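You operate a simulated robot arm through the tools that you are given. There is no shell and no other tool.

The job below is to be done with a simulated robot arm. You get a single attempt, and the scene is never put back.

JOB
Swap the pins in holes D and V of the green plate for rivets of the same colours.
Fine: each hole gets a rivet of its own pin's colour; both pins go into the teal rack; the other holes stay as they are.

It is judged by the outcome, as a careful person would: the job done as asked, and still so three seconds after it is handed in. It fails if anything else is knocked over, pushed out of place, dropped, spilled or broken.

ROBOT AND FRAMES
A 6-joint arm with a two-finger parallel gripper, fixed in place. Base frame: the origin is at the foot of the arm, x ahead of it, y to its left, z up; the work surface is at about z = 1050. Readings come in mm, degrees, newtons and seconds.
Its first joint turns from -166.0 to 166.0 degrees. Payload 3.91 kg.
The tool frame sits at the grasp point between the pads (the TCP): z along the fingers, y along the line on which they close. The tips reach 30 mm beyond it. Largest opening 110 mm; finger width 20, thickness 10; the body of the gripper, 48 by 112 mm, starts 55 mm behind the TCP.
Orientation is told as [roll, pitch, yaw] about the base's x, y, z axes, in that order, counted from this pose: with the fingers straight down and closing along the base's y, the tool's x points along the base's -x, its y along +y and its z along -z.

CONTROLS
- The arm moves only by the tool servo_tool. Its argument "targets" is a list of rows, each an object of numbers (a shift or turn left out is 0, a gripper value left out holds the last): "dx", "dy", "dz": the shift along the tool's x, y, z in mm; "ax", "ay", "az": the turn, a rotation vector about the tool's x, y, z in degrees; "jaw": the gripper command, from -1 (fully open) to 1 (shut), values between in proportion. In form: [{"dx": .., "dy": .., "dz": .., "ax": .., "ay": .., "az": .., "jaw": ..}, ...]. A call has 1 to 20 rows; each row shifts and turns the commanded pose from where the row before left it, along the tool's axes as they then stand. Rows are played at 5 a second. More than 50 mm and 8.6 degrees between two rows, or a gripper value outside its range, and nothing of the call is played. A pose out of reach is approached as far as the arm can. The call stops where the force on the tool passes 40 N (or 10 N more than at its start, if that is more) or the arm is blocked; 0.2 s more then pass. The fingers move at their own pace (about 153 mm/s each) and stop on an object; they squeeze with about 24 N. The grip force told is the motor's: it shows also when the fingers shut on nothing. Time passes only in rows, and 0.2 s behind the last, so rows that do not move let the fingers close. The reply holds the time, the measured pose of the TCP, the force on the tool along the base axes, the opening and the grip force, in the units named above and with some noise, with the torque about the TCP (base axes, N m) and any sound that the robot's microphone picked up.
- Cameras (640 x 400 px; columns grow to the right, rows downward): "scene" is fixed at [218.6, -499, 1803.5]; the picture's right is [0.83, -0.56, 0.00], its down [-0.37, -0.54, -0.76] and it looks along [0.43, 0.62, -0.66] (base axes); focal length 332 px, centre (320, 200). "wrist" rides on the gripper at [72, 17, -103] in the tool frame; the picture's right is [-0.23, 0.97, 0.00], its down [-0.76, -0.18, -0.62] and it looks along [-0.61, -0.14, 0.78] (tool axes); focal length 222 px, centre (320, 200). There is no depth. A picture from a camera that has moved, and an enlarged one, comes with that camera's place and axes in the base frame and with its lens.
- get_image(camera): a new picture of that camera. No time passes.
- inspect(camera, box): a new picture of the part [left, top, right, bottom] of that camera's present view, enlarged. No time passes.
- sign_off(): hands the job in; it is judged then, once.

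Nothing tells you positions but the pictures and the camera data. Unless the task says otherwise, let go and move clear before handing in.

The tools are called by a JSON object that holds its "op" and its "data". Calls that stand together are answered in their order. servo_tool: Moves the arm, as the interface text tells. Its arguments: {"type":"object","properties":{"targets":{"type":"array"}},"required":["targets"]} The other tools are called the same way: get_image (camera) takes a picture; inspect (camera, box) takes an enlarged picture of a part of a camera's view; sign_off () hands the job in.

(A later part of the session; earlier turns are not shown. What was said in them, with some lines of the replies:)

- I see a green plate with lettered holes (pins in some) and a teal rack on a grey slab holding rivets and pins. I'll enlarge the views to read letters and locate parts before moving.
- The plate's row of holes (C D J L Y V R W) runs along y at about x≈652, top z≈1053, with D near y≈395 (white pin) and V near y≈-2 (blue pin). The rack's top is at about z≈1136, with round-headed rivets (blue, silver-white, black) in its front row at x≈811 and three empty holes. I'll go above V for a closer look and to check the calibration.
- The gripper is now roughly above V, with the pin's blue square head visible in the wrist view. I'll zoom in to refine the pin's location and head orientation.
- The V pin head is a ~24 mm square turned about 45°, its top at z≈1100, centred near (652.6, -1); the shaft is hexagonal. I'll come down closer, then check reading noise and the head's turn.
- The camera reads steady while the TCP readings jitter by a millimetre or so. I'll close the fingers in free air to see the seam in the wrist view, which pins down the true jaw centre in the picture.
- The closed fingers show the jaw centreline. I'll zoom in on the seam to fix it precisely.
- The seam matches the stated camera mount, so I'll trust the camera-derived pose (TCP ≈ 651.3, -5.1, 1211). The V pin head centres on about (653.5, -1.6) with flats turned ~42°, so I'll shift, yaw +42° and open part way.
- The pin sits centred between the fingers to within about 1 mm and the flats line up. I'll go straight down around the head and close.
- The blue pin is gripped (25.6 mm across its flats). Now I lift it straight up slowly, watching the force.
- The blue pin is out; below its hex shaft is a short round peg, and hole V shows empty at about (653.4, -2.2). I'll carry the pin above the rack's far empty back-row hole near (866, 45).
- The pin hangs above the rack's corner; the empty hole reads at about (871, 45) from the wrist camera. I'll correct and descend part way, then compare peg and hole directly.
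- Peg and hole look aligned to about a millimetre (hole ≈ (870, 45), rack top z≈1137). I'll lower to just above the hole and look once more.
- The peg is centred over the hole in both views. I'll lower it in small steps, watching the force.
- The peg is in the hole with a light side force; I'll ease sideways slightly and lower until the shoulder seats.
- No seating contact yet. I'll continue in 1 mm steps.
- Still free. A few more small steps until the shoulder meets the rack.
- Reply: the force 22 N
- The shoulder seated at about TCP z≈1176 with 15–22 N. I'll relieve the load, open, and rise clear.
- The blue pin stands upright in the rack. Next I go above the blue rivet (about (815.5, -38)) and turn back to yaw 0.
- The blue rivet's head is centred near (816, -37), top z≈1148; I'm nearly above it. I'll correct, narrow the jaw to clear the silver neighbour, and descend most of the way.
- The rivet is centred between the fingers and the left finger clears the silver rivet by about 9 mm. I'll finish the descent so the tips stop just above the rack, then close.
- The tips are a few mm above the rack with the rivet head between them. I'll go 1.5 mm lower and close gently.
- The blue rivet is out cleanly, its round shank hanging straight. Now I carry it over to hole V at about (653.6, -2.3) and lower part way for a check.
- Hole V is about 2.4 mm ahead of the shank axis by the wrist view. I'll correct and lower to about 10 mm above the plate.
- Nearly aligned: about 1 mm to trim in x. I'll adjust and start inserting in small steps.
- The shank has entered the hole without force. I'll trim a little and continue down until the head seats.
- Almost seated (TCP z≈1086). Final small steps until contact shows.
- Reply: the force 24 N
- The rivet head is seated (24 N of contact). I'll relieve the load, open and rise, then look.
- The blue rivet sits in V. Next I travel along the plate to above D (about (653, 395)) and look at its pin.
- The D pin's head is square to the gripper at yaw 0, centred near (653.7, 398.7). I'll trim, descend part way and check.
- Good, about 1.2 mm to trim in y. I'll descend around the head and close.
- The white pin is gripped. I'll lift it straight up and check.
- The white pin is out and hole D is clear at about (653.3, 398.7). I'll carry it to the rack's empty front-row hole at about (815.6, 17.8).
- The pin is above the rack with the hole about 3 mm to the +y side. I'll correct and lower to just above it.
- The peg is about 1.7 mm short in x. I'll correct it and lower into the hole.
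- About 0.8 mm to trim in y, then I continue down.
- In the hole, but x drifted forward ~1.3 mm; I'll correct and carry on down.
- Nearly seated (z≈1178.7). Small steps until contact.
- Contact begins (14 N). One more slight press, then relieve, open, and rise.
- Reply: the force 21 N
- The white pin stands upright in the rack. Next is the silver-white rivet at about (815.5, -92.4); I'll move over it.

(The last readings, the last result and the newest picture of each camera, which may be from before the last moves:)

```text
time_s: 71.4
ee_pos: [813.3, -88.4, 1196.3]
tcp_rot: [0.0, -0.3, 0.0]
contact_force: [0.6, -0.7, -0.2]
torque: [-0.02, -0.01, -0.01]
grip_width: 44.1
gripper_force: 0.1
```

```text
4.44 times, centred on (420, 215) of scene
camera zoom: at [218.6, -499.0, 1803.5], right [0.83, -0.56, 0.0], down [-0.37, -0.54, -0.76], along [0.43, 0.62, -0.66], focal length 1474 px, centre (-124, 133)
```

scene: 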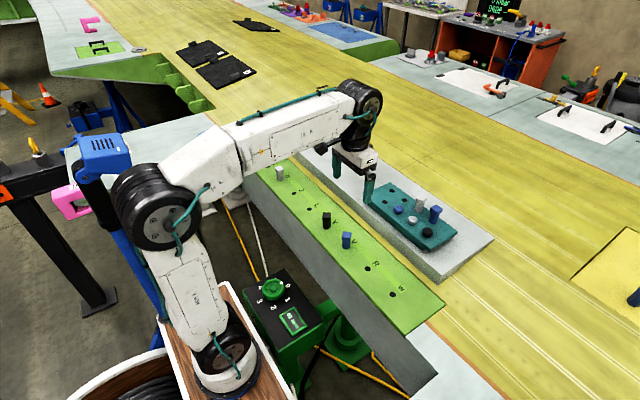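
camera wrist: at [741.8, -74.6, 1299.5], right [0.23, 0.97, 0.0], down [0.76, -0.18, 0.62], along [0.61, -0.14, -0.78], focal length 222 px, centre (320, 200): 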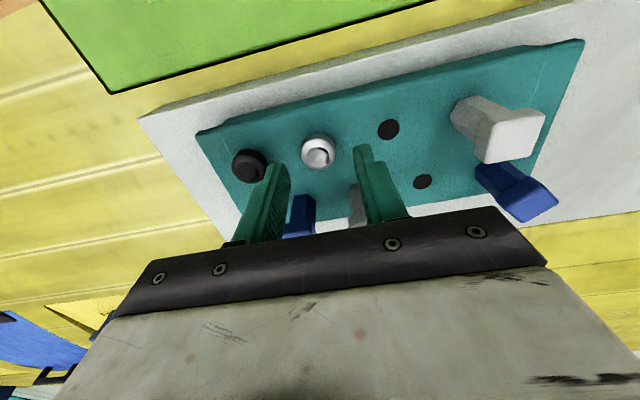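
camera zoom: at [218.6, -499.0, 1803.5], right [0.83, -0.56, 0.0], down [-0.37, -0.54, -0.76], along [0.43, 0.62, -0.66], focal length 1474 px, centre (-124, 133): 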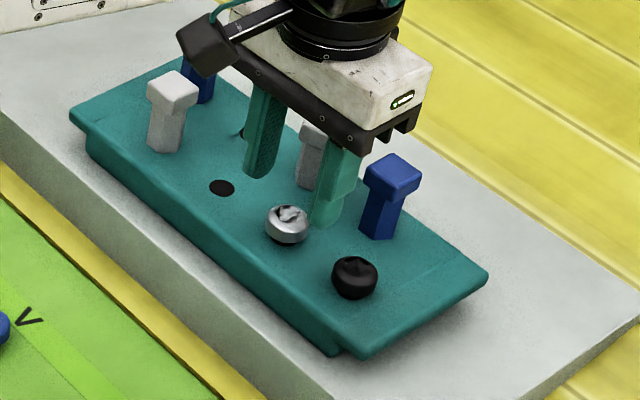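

The silver rivet is centred near (815.7, -93.2). I'll trim and descend around its head.

{"op": "servo_tool", "data": {"targets": [{"dx": -1.9, "dy": -1.6}, {"dz": 8}, {"dz": 8}, {"dz": 6}, {"dz": 4}, {}, {}]}}

{"op": "inspect", "data": {"camera": "wrist", "box": [240, 80, 400, 200]}}

{"op": "inspect", "data": {"camera": "scene", "box": [380, 180, 460, 260]}}

```text
time_s: 73.0
ee_pos: [815.2, -91.9, 1171.7]
tcp_rot: [0.1, -0.2, 0.1]
contact_force: [-0.3, 0.8, -0.1]
torque: [-0.03, -0.03, 0.0]
grip_width: 43.9
gripper_force: 0.1
```

```text
3.33 times, centred on (320, 140) of wrist
camera zoom: at [743.5, -75.9, 1274.0], right [0.23, 0.97, 0.0], down [0.76, -0.18, 0.62], along [0.61, -0.14, -0.78], focal length 740 px, centre (320, 400)
```

zoom: 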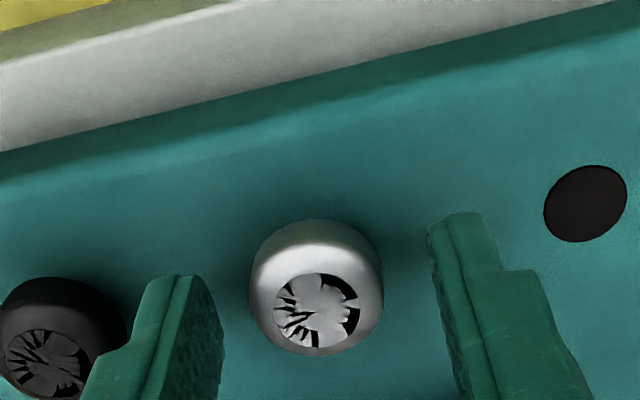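

```text
5.00 times, centred on (420, 220) of scene
camera zoom: at [218.6, -499.0, 1803.5], right [0.83, -0.56, 0.0], down [-0.37, -0.54, -0.76], along [0.43, 0.62, -0.66], focal length 1658 px, centre (-180, 100)
```

zoom: 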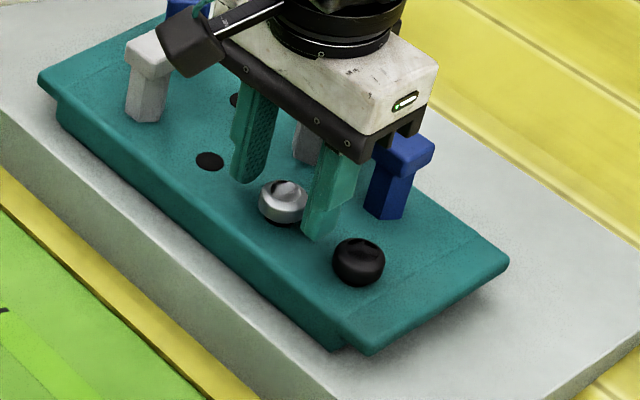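

Centred well. Final 4 mm down, then close and lift.

{"op": "servo_tool", "data": {"targets": [{"dy": -0.3, "dz": 2.2}, {"dz": 2.2}, {}, {"jaw": 0.4}, {"jaw": 0.5}, {"jaw": 0.6}, {"jaw": 1}, {}, {}]}}

{"op": "inspect", "data": {"camera": "wrist", "box": [240, 80, 400, 200]}}

```text
time_s: 75.0
ee_pos: [816.3, -91.9, 1167.1]
tcp_rot: [0.0, -0.2, -0.1]
contact_force: [0.0, 0.2, 0.2]
torque: [0.03, -0.02, 0.03]
grip_width: 25.5
gripper_force: 24.3
```

```text
3.33 times, centred on (320, 140) of wrist
camera zoom: at [744.7, -76.2, 1269.4], right [0.23, 0.97, 0.0], down [0.76, -0.18, 0.62], along [0.61, -0.14, -0.78], focal length 740 px, centre (320, 400)
```

zoom: 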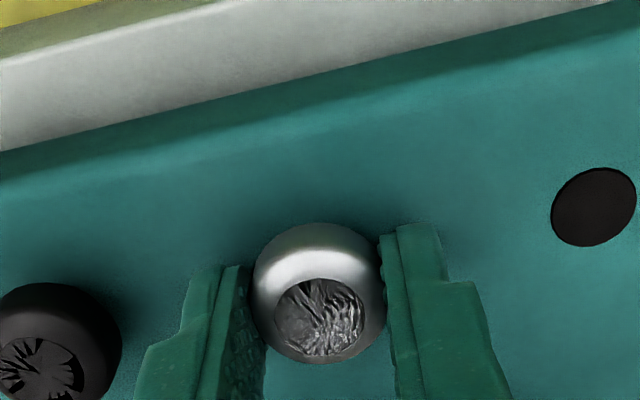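

Gripped at 25.5 mm. Lifting the silver rivet straight up.

{"op": "servo_tool", "data": {"targets": [{"dz": -3}, {"dz": -5}, {"dz": -8}, {"dz": -12}, {"dz": -15}, {"dz": -20}, {"dz": -20}, {"dz": -20}, {}, {}]}}

{"op": "inspect", "data": {"camera": "wrist", "box": [260, 80, 380, 180]}}

{"op": "inspect", "data": {"camera": "scene", "box": [350, 120, 470, 260]}}

```text
time_s: 77.2
ee_pos: [817.1, -90.8, 1267.6]
tcp_rot: [0.1, -0.2, -0.1]
contact_force: [0.0, 0.2, -1.1]
torque: [-0.01, 0.01, 0.0]
grip_width: 25.4
gripper_force: 23.9
```

```text
4.00 times, centred on (320, 130) of wrist
camera zoom: at [745.2, -76.0, 1370.8], right [0.23, 0.97, 0.0], down [0.76, -0.18, 0.62], along [0.61, -0.14, -0.78], focal length 888 px, centre (320, 480)
```

zoom: 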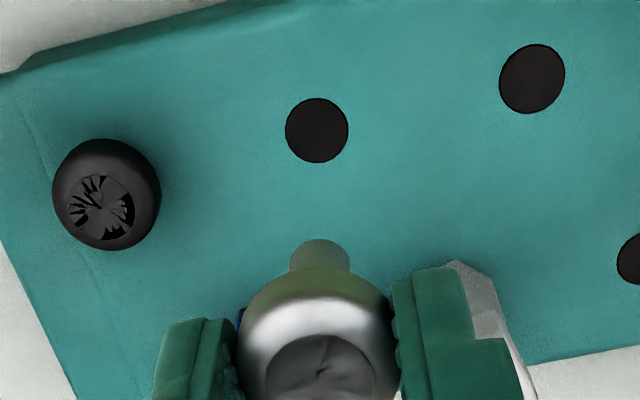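

```text
2.86 times, centred on (410, 190) of scene
camera zoom: at [218.6, -499.0, 1803.5], right [0.83, -0.56, 0.0], down [-0.37, -0.54, -0.76], along [0.43, 0.62, -0.66], focal length 948 px, centre (63, 229)
```

zoom: 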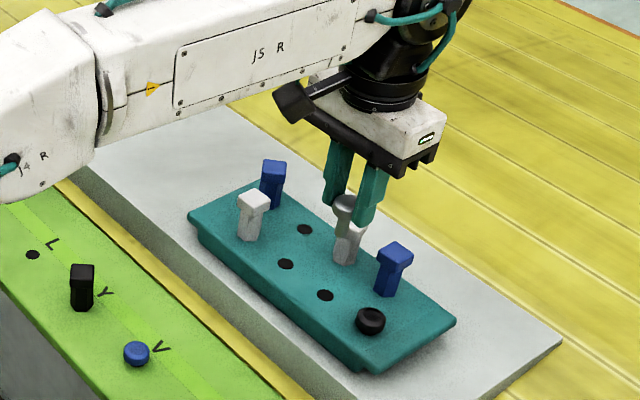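

The silver rivet is out and held just like the blue one was. I'll carry it to above hole D at about (653.3, 398.7).

{"op": "servo_tool", "data": {"targets": [{"dz": -20}, {"dx": 10.9, "dy": 32.78}, {"dx": 10.9, "dy": 32.78}, {"dx": 10.9, "dy": 32.78}, {"dx": 10.9, "dy": 32.78}, {"dx": 10.9, "dy": 32.78}, {"dx": 10.9, "dy": 32.78}, {"dx": 10.9, "dy": 32.78}, {"dx": 10.9, "dy": 32.78}, {"dx": 10.9, "dy": 32.78}, {"dx": 10.9, "dy": 32.78}, {"dx": 10.9, "dy": 32.78}, {"dx": 10.9, "dy": 32.78}, {"dx": 10.9, "dy": 32.78}, {"dx": 10.9, "dy": 32.78}, {"dx": 10.7, "dy": 32.78}, {}, {}]}}

{"op": "servo_tool", "data": {"targets": [{"dz": 30}, {"dz": 30}, {"dz": 30}, {"dz": 30}, {}, {}]}}

{"op": "get_image", "data": {"camera": "wrist"}}

{"op": "inspect", "data": {"camera": "wrist", "box": [260, 80, 380, 180]}}

{"op": "inspect", "data": {"camera": "scene", "box": [250, 120, 340, 200]}}

```text
time_s: 81.0
ee_pos: [655.9, 400.5, 1288.3]
tcp_rot: [-0.1, -0.1, 0.0]
contact_force: [-0.8, -0.6, 0.3]
torque: [-0.04, 0.0, 0.01]
grip_width: 25.4
gripper_force: 23.7
```

```text
time_s: 82.4
ee_pos: [655.0, 402.2, 1169.3]
tcp_rot: [0.0, -0.1, 0.1]
contact_force: [-0.1, 0.3, -0.2]
torque: [0.0, -0.01, 0.01]
grip_width: 25.4
gripper_force: 24.2
```

```text
taken
camera wrist: at [583.0, 417.3, 1272.4], right [0.23, 0.97, 0.0], down [0.76, -0.18, 0.62], along [0.61, -0.14, -0.78], focal length 222 px, centre (320, 200)
```

wrist: 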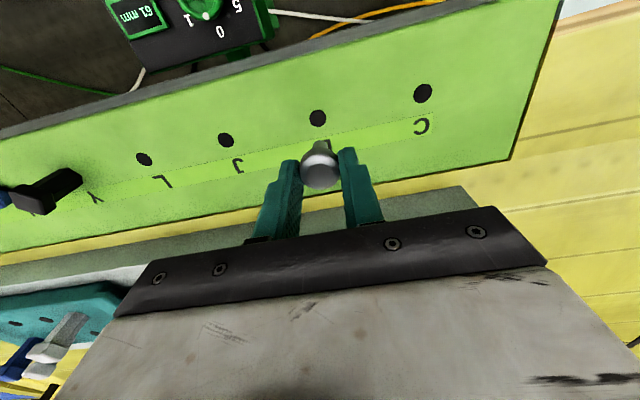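

```text
4.00 times, centred on (320, 130) of wrist
camera zoom: at [583.0, 417.3, 1272.4], right [0.23, 0.97, 0.0], down [0.76, -0.18, 0.62], along [0.61, -0.14, -0.78], focal length 888 px, centre (320, 480)
```

zoom: 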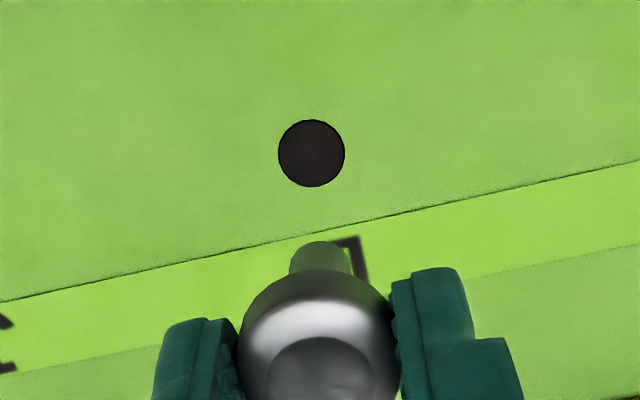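

```text
5.00 times, centred on (295, 160) of scene
camera zoom: at [218.6, -499.0, 1803.5], right [0.83, -0.56, 0.0], down [-0.37, -0.54, -0.76], along [0.43, 0.62, -0.66], focal length 1658 px, centre (445, 400)
```

zoom: 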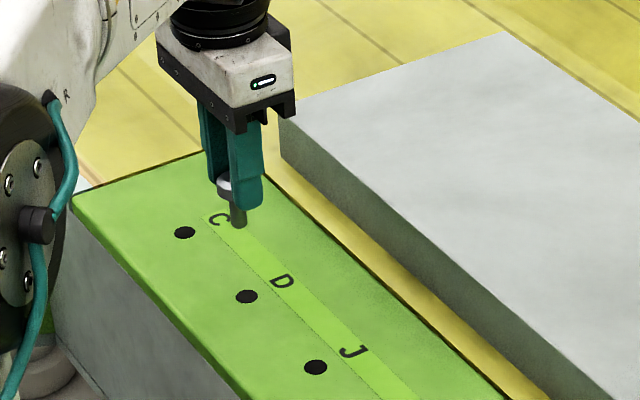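

Hole D is at about (653.2, 398.6). I'll trim and lower to about 10 mm above the plate.

{"op": "servo_tool", "data": {"targets": [{"dx": 1.2, "dy": -1.7, "dz": 10}, {"dz": 15}, {"dz": 15}, {"dz": 12}, {}, {}]}}

{"op": "inspect", "data": {"camera": "wrist", "box": [260, 80, 380, 180]}}

{"op": "inspect", "data": {"camera": "scene", "box": [250, 140, 320, 200]}}

```text
time_s: 83.8
ee_pos: [653.4, 398.1, 1118.3]
tcp_rot: [0.0, -0.1, 0.0]
contact_force: [0.3, 0.6, 0.3]
torque: [0.03, 0.0, -0.02]
grip_width: 25.5
gripper_force: 23.9
```

```text
4.00 times, centred on (320, 130) of wrist
camera zoom: at [582.0, 414.0, 1220.4], right [0.23, 0.97, 0.0], down [0.76, -0.18, 0.62], along [0.61, -0.14, -0.78], focal length 888 px, centre (320, 480)
```

zoom: 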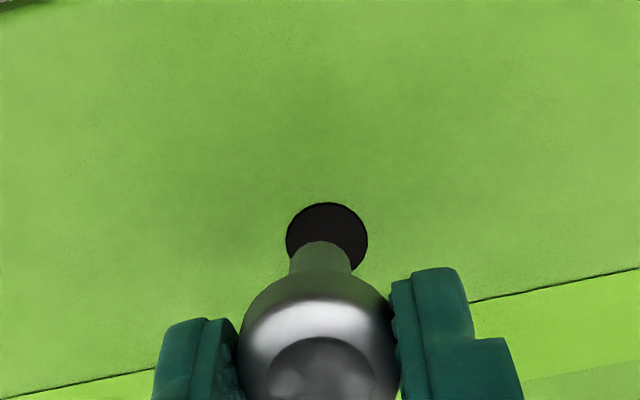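

```text
6.67 times, centred on (285, 170) of scene
camera zoom: at [218.6, -499.0, 1803.5], right [0.83, -0.56, 0.0], down [-0.37, -0.54, -0.76], along [0.43, 0.62, -0.66], focal length 2211 px, centre (553, 400)
```

zoom: 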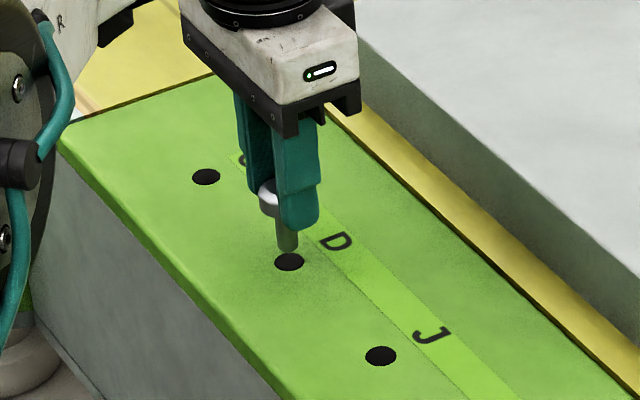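

About 1.4 mm to trim in y and 1 mm in x. Then I begin inserting.

{"op": "servo_tool", "data": {"targets": [{"dx": 1.0, "dy": 1.4}, {"dz": 4}, {"dz": 3}, {}]}}

{"op": "inspect", "data": {"camera": "wrist", "box": [260, 80, 380, 180]}}

{"op": "inspect", "data": {"camera": "scene", "box": [250, 140, 320, 200]}}

```text
time_s: 84.8
ee_pos: [652.8, 400.1, 1110.2]
tcp_rot: [-0.1, -0.1, 0.0]
contact_force: [0.9, -0.2, 0.2]
torque: [0.02, 0.02, -0.02]
grip_width: 25.4
gripper_force: 24.2
```

```text
4.00 times, centred on (320, 130) of wrist
camera zoom: at [580.0, 415.5, 1213.0], right [0.23, 0.97, 0.0], down [0.76, -0.18, 0.62], along [0.61, -0.14, -0.78], focal length 888 px, centre (320, 480)
```

zoom: 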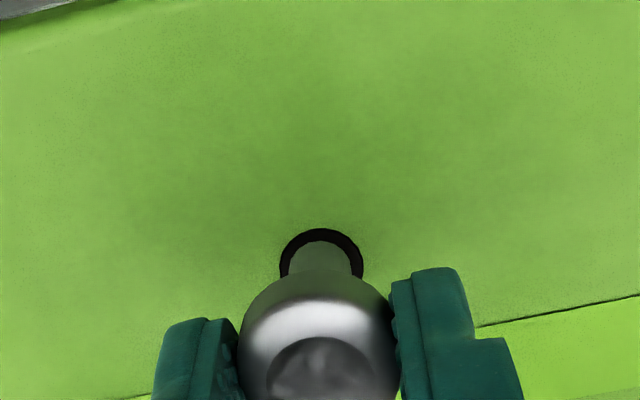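

```text
6.67 times, centred on (285, 170) of scene
camera zoom: at [218.6, -499.0, 1803.5], right [0.83, -0.56, 0.0], down [-0.37, -0.54, -0.76], along [0.43, 0.62, -0.66], focal length 2211 px, centre (553, 400)
```

zoom: 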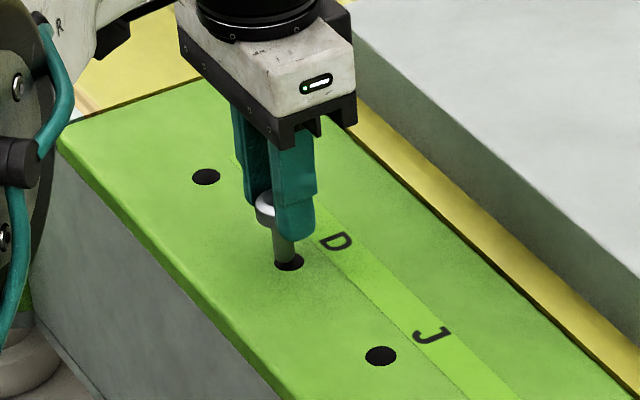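

Now slightly over-corrected in x (≈0.9 mm back). I'll trim and insert.

{"op": "servo_tool", "data": {"targets": [{"dx": -0.9}, {"dz": 3}, {"dz": 3}, {"dz": 3}, {}]}}

{"op": "inspect", "data": {"camera": "wrist", "box": [260, 80, 380, 180]}}

{"op": "inspect", "data": {"camera": "scene", "box": [250, 140, 320, 200]}}

```text
time_s: 86.0
ee_pos: [653.6, 399.6, 1099.5]
tcp_rot: [0.0, -0.1, 0.1]
contact_force: [0.3, 0.4, -0.5]
torque: [0.01, -0.01, 0.04]
grip_width: 25.6
gripper_force: 24.4
```

```text
4.00 times, centred on (320, 130) of wrist
camera zoom: at [580.5, 415.2, 1203.3], right [0.23, 0.97, 0.0], down [0.76, -0.18, 0.62], along [0.61, -0.14, -0.78], focal length 888 px, centre (320, 480)
```

zoom: 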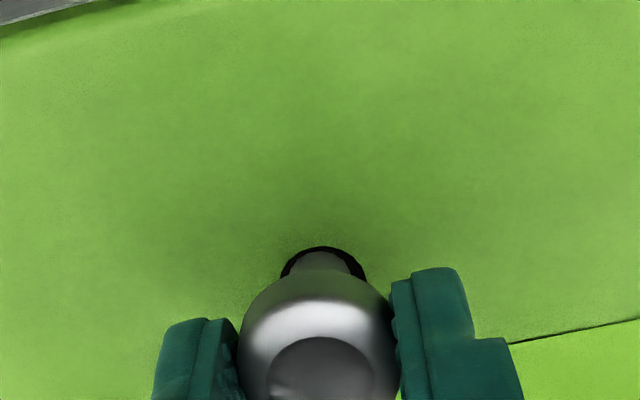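

```text
6.67 times, centred on (285, 170) of scene
camera zoom: at [218.6, -499.0, 1803.5], right [0.83, -0.56, 0.0], down [-0.37, -0.54, -0.76], along [0.43, 0.62, -0.66], focal length 2211 px, centre (553, 400)
```

zoom: 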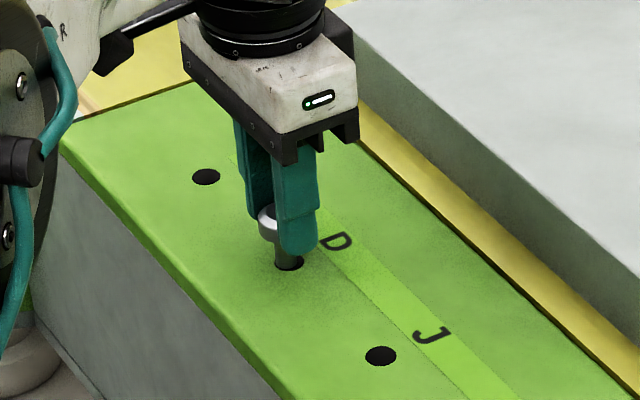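

The shank is in the hole with no side force. A slight trim and on down toward seating.

{"op": "servo_tool", "data": {"targets": [{"dx": -0.5, "dy": 0.4}, {"dz": 3}, {"dz": 3}, {"dz": 3}, {"dz": 2.5}, {}]}}

{"op": "inspect", "data": {"camera": "wrist", "box": [260, 80, 380, 180]}}

{"op": "inspect", "data": {"camera": "scene", "box": [250, 140, 320, 200]}}

```text
time_s: 87.4
ee_pos: [651.7, 401.7, 1088.5]
tcp_rot: [0.0, 0.1, 0.0]
contact_force: [-0.3, 0.2, -0.3]
torque: [-0.02, -0.01, 0.0]
grip_width: 25.3
gripper_force: 24.1
```

```text
4.00 times, centred on (320, 130) of wrist
camera zoom: at [581.0, 417.2, 1191.9], right [0.23, 0.97, 0.0], down [0.76, -0.18, 0.62], along [0.61, -0.14, -0.78], focal length 888 px, centre (320, 480)
```

zoom: 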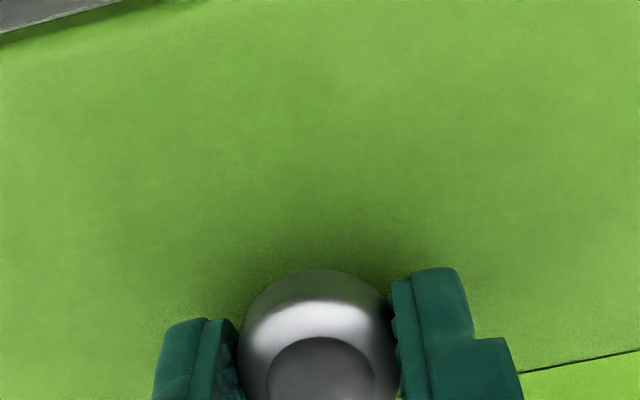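

```text
6.67 times, centred on (285, 170) of scene
camera zoom: at [218.6, -499.0, 1803.5], right [0.83, -0.56, 0.0], down [-0.37, -0.54, -0.76], along [0.43, 0.62, -0.66], focal length 2211 px, centre (553, 400)
```

zoom: 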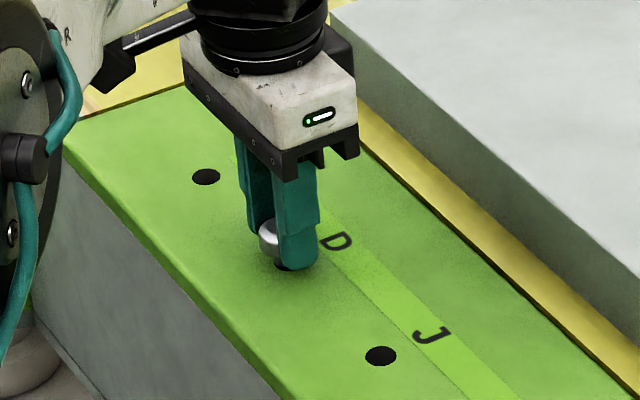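

Nearly seated; y drifted ~1.3 mm so I'll trim back, then step down to contact.

{"op": "servo_tool", "data": {"targets": [{"dy": -1.2}, {"dz": 1}, {"dz": 1}, {}]}}

{"op": "servo_tool", "data": {"targets": [{"dz": 0.7}, {"dz": 0.6}, {}]}}

{"op": "inspect", "data": {"camera": "wrist", "box": [260, 80, 380, 180]}}

```text
time_s: 88.4
ee_pos: [653.8, 398.8, 1087.6]
tcp_rot: [0.0, -0.1, 0.0]
contact_force: [0.7, -0.8, -1.4]
torque: [-0.04, 0.0, -0.02]
grip_width: 25.4
gripper_force: 24.2
```

```text
time_s: 89.2
ee_pos: [652.3, 399.2, 1086.2]
tcp_rot: [0.0, -0.1, 0.0]
contact_force: [-0.5, -0.1, -0.1]
torque: [0.0, -0.01, 0.0]
grip_width: 25.4
gripper_force: 23.9
```

```text
4.00 times, centred on (320, 130) of wrist
camera zoom: at [581.3, 415.0, 1188.7], right [0.23, 0.97, 0.0], down [0.76, -0.18, 0.62], along [0.61, -0.14, -0.78], focal length 888 px, centre (320, 480)
```

zoom: 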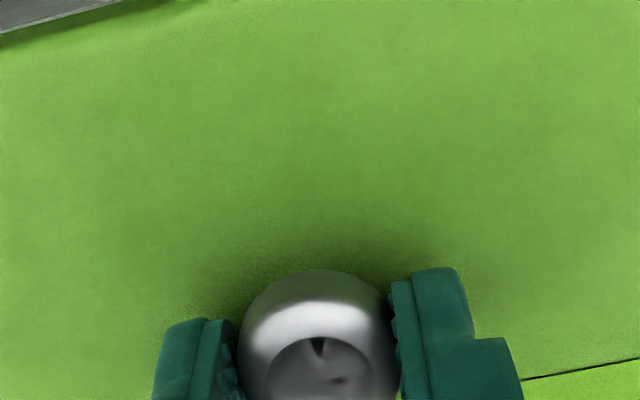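

Still no contact at z≈1085.7; continue in half-millimetre steps.

{"op": "servo_tool", "data": {"targets": [{"dz": 0.5}, {"dz": 0.5}, {}]}}

{"op": "servo_tool", "data": {"targets": [{"dz": 0.4}, {}]}}

```text
time_s: 90.0
ee_pos: [652.6, 399.6, 1084.1]
tcp_rot: [-0.1, -0.1, -0.1]
contact_force: [-0.4, -0.1, -0.5]
torque: [0.02, -0.02, 0.01]
grip_width: 25.6
gripper_force: 24.6
```

```text
time_s: 90.6
ee_pos: [653.8, 398.6, 1084.6]
tcp_rot: [0.1, 0.0, 0.0]
contact_force: [4.6, 0.1, 3.7]
torque: [0.02, -0.15, 0.03]
grip_width: 25.6
gripper_force: 24.3
```

Contact is starting (about 4 N). One or two more fine steps to seat it firmly.

{"op": "servo_tool", "data": {"targets": [{"dz": 0.4}, {"dz": 0.3}, {}]}}

{"op": "inspect", "data": {"camera": "wrist", "box": [260, 80, 380, 180]}}

{"op": "inspect", "data": {"camera": "scene", "box": [265, 155, 315, 195]}}

```text
time_s: 91.4
ee_pos: [653.2, 399.2, 1084.0]
tcp_rot: [0.0, -0.1, 0.0]
contact_force: [0.1, -4.2, 9.0]
torque: [-0.11, 0.03, 0.01]
grip_width: 25.1
gripper_force: 24.3
```

```text
4.00 times, centred on (320, 130) of wrist
camera zoom: at [580.2, 414.3, 1187.2], right [0.23, 0.97, 0.0], down [0.76, -0.18, 0.62], along [0.61, -0.14, -0.78], focal length 888 px, centre (320, 480)
```

zoom: 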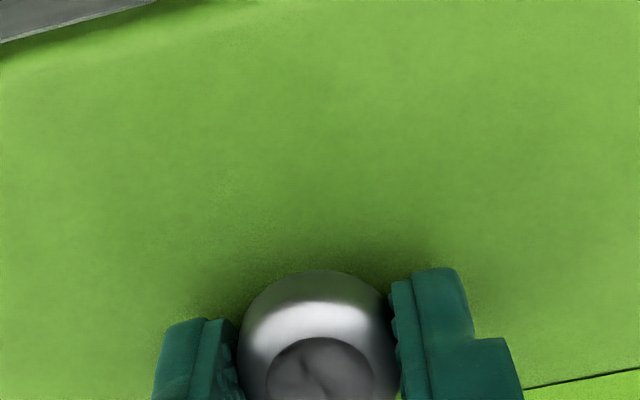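

```text
10.00 times, centred on (290, 175) of scene
camera zoom: at [218.6, -499.0, 1803.5], right [0.83, -0.56, 0.0], down [-0.37, -0.54, -0.76], along [0.43, 0.62, -0.66], focal length 3316 px, centre (620, 450)
```

zoom: 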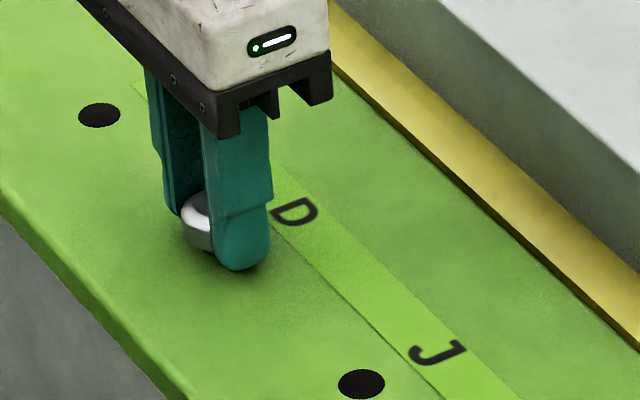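

Light contact with a small side load; I'll nudge back toward the hole centre and press a touch more.

{"op": "servo_tool", "data": {"targets": [{"dx": -0.7, "dy": 0.8}, {}, {"dz": 0.5}, {}]}}

```text
time_s: 92.4
ee_pos: [653.5, 400.3, 1084.6]
tcp_rot: [0.0, -0.1, 0.0]
contact_force: [-4.4, 0.2, 11.8]
torque: [-0.01, 0.14, -0.01]
grip_width: 25.6
gripper_force: 24.2
```

{"op": "servo_tool", "data": {"targets": [{"dz": 0.5}, {}]}}

{"op": "inspect", "data": {"camera": "wrist", "box": [260, 80, 380, 180]}}

```text
time_s: 93.0
ee_pos: [654.2, 399.6, 1084.4]
tcp_rot: [0.0, -0.2, 0.0]
contact_force: [-4.7, -0.3, 14.9]
torque: [0.01, 0.2, 0.01]
grip_width: 25.5
gripper_force: 23.8
```

```text
4.00 times, centred on (320, 130) of wrist
camera zoom: at [581.4, 415.3, 1187.0], right [0.23, 0.97, 0.0], down [0.76, -0.18, 0.62], along [0.61, -0.14, -0.78], focal length 888 px, centre (320, 480)
```

zoom: 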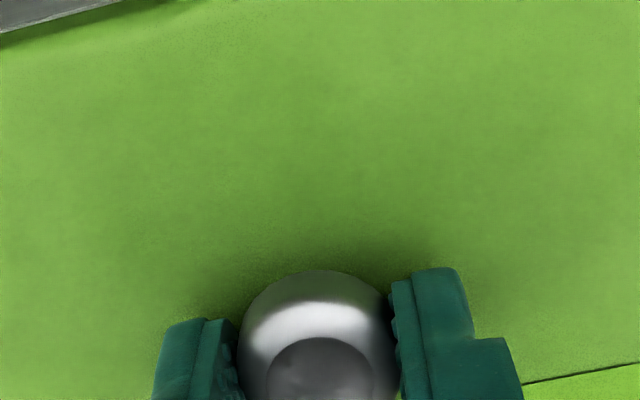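

The rivet head bears on the plate (15 N, z no longer dropping). I'll relieve, open, and rise clear, then check everything.

{"op": "servo_tool", "data": {"targets": [{"dz": -0.9}, {}, {"jaw": 0.45}, {"jaw": 0.3}, {"jaw": 0.1}, {}, {"dz": -5}, {"dz": -15}, {"dz": -30}, {"dz": -40}, {"dz": -40}, {"dz": -40}, {}, {}]}}

{"op": "get_image", "data": {"camera": "scene"}}

{"op": "get_image", "data": {"camera": "wrist"}}

{"op": "inspect", "data": {"camera": "scene", "box": [265, 155, 315, 195]}}

{"op": "inspect", "data": {"camera": "wrist", "box": [260, 40, 380, 140]}}

```text
time_s: 96.0
ee_pos: [654.5, 401.9, 1254.2]
tcp_rot: [0.0, -0.1, 0.0]
contact_force: [-0.1, 0.2, 0.1]
torque: [-0.01, 0.01, -0.04]
grip_width: 49.4
gripper_force: 0.1
```

```text
taken
```

scene: 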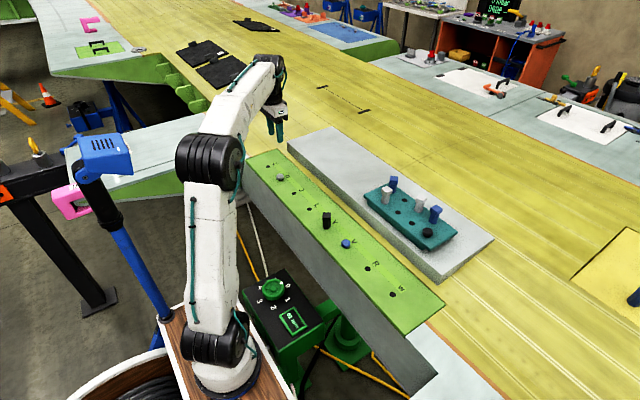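

```text
taken
camera wrist: at [582.1, 417.6, 1356.4], right [0.23, 0.97, 0.0], down [0.76, -0.18, 0.62], along [0.61, -0.14, -0.78], focal length 222 px, centre (320, 200)
```

wrist: 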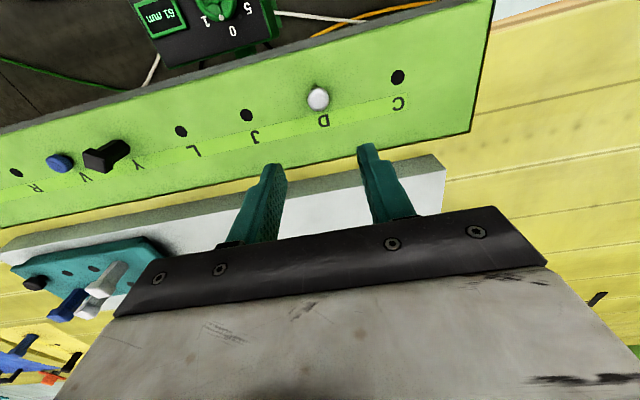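

```text
10.00 times, centred on (290, 175) of scene
camera zoom: at [218.6, -499.0, 1803.5], right [0.83, -0.56, 0.0], down [-0.37, -0.54, -0.76], along [0.43, 0.62, -0.66], focal length 3316 px, centre (620, 450)
```

zoom: 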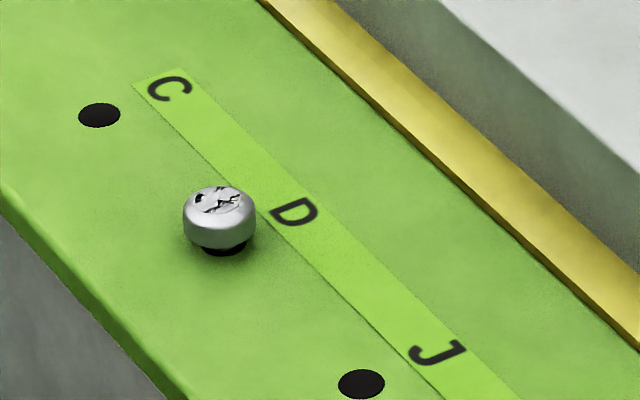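

```text
4.00 times, centred on (320, 90) of wrist
camera zoom: at [582.1, 417.6, 1356.4], right [0.23, 0.97, 0.0], down [0.76, -0.18, 0.62], along [0.61, -0.14, -0.78], focal length 888 px, centre (320, 640)
```

zoom: 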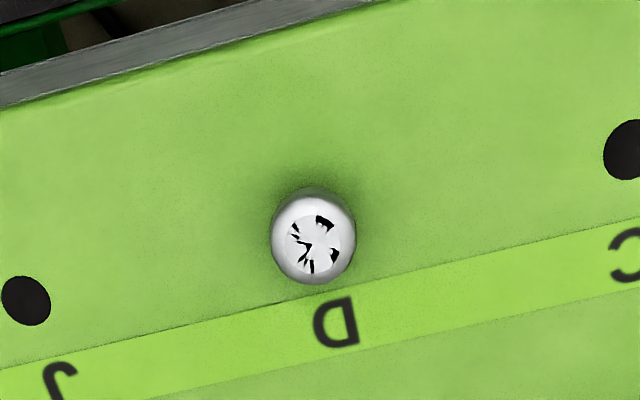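

Both rivets are in place and both pins are in the rack. I'll zoom in tightly to verify seating and that nothing else moved.

{"op": "inspect", "data": {"camera": "scene", "box": [272, 168, 292, 184]}}

{"op": "inspect", "data": {"camera": "scene", "box": [336, 234, 356, 250]}}

{"op": "inspect", "data": {"camera": "scene", "box": [415, 222, 440, 242]}}

{"op": "inspect", "data": {"camera": "scene", "box": [360, 165, 470, 255]}}

{"op": "inspect", "data": {"camera": "scene", "box": [240, 140, 460, 310]}}

```text
16.00 times, centred on (282, 176) of scene
camera zoom: at [218.6, -499.0, 1803.5], right [0.83, -0.56, 0.0], down [-0.37, -0.54, -0.76], along [0.43, 0.62, -0.66], focal length 5306 px, centre (928, 584)
```

zoom: 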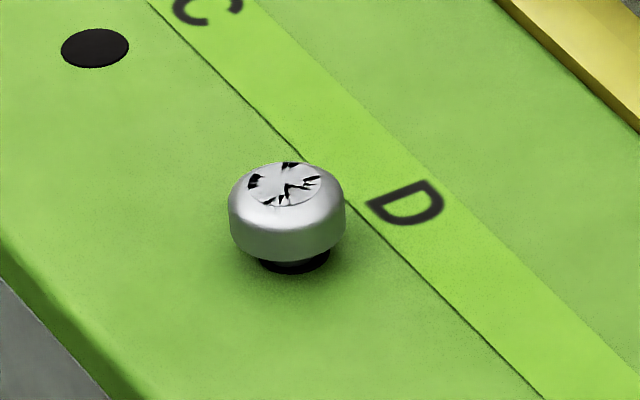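

```text
16.00 times, centred on (346, 242) of scene
camera zoom: at [218.6, -499.0, 1803.5], right [0.83, -0.56, 0.0], down [-0.37, -0.54, -0.76], along [0.43, 0.62, -0.66], focal length 5306 px, centre (-96, -472)
```

zoom: 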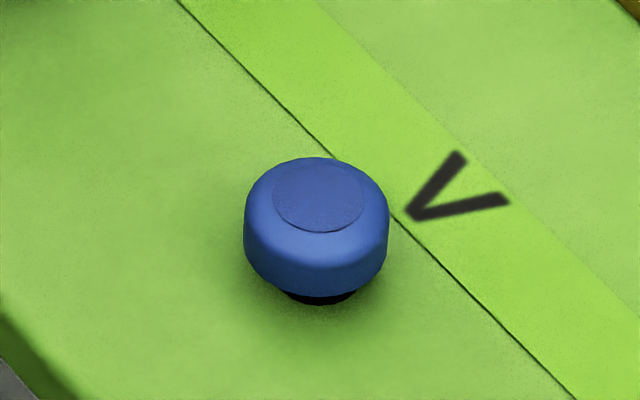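

```text
16.00 times, centred on (428, 232) of scene
camera zoom: at [218.6, -499.0, 1803.5], right [0.83, -0.56, 0.0], down [-0.37, -0.54, -0.76], along [0.43, 0.62, -0.66], focal length 5306 px, centre (-1400, -312)
```

zoom: 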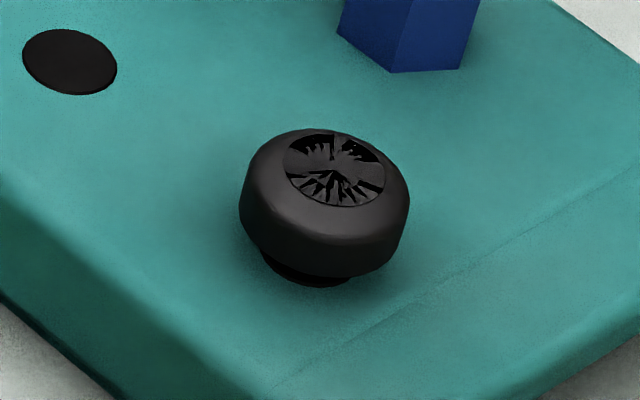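

```text
4.44 times, centred on (415, 210) of scene
camera zoom: at [218.6, -499.0, 1803.5], right [0.83, -0.56, 0.0], down [-0.37, -0.54, -0.76], along [0.43, 0.62, -0.66], focal length 1474 px, centre (-102, 156)
```

zoom: 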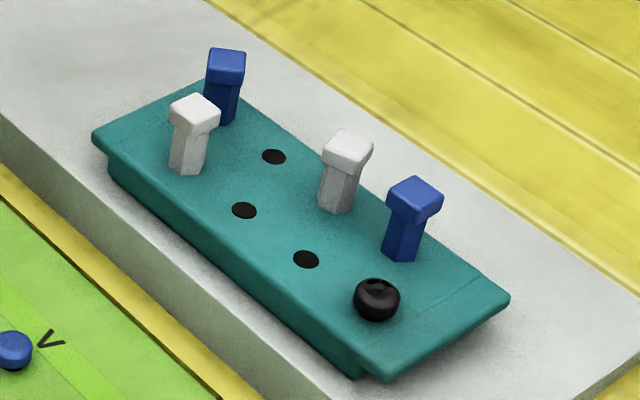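

```text
2.35 times, centred on (350, 225) of scene
camera zoom: at [218.6, -499.0, 1803.5], right [0.83, -0.56, 0.0], down [-0.37, -0.54, -0.76], along [0.43, 0.62, -0.66], focal length 780 px, centre (249, 141)
```

zoom: 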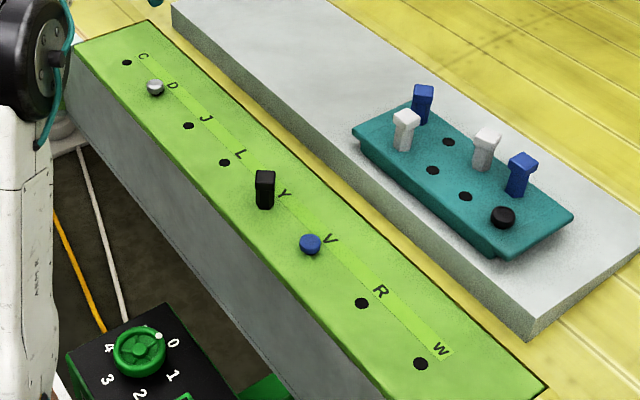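

Both rivets sit upright at the same height they had in the rack, both pins stand in the rack, and the other holes are unchanged. I'll raise the arm well clear, let a few seconds pass, and take a last look.

{"op": "servo_tool", "data": {"targets": [{"dz": -40}, {"dz": -40}, {"dz": -40}, {"dy": -40}, {"dy": -40}, {"dy": -40}, {}, {}, {}, {}, {}, {}, {}, {}, {}]}}

{"op": "inspect", "data": {"camera": "scene", "box": [240, 140, 460, 310]}}

{"op": "inspect", "data": {"camera": "wrist", "box": [0, 0, 640, 240]}}

{"op": "inspect", "data": {"camera": "scene", "box": [270, 160, 360, 260]}}

```text
time_s: 99.2
ee_pos: [655.0, 281.8, 1370.2]
tcp_rot: [0.0, -0.1, 0.0]
contact_force: [0.7, -0.2, 0.2]
torque: [-0.02, 0.0, 0.01]
grip_width: 49.7
gripper_force: 0.1
```

```text
2.35 times, centred on (350, 225) of scene
camera zoom: at [218.6, -499.0, 1803.5], right [0.83, -0.56, 0.0], down [-0.37, -0.54, -0.76], along [0.43, 0.62, -0.66], focal length 780 px, centre (249, 141)
```

zoom: 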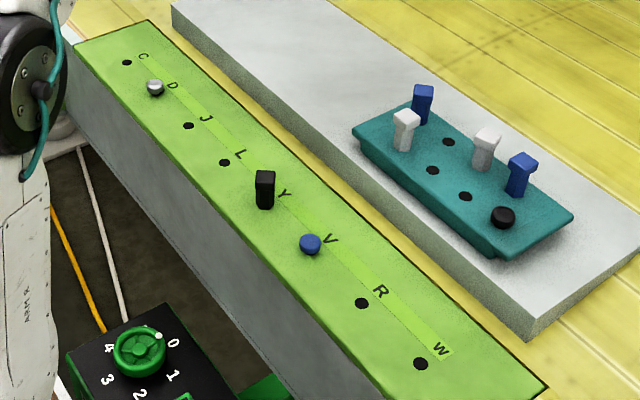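

```text
1.00 times, centred on (320, 120) of wrist (not enlarged: the box is as wide or as high as the picture)
camera zoom: at [582.4, 296.0, 1473.6], right [0.23, 0.97, 0.0], down [0.76, -0.18, 0.62], along [0.61, -0.14, -0.78], focal length 222 px, centre (320, 280)
```

zoom: 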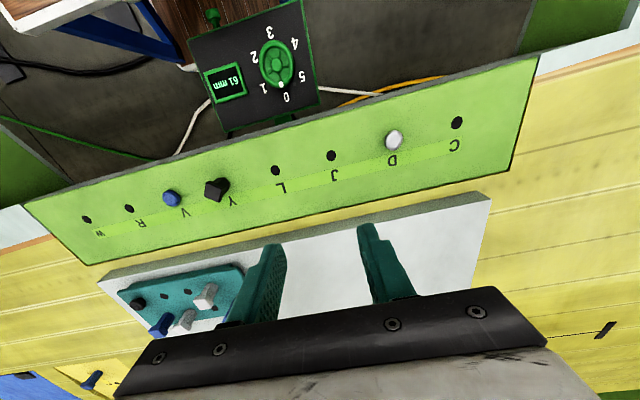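

```text
4.00 times, centred on (315, 210) of scene
camera zoom: at [218.6, -499.0, 1803.5], right [0.83, -0.56, 0.0], down [-0.37, -0.54, -0.76], along [0.43, 0.62, -0.66], focal length 1326 px, centre (340, 160)
```

zoom: 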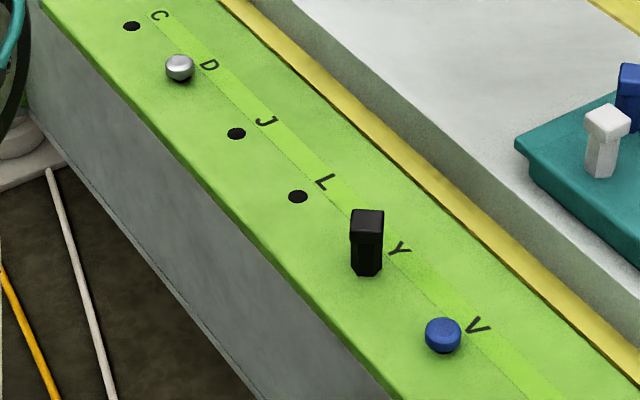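

The silver-white rivet is in D and the blue rivet is in V. Both removed pins stand in the teal rack, the black pin in Y and the other holes are untouched, and the open gripper is well clear. I'm handing the job in.

{"op": "sign_off", "data": {}}

```text
The job is handed in.
```

The swap is done and handed in. Hole D now holds the silver-white rivet and hole V holds the blue one, each matching the pin it replaced.

- **Pins:** both removed pins are upright in the teal rack. The blue one is in the corner hole of the back row, and the white one is in the front-row hole beside it.
- **Colour match for D:** its pin is matte white and the rivet is shinier. It was the only light-coloured rivet in the rack.
- **Rivet seating:** both rivet heads sit about 8 mm above the plate, by my estimate from the pictures. They stood the same way in the rack, so I take this as fully seated.
- **Everything else:** the black pin in Y, the other plate holes and the rest of the rack look unchanged in the last pictures. Those were taken about three seconds after the gripper had let go and moved clear.
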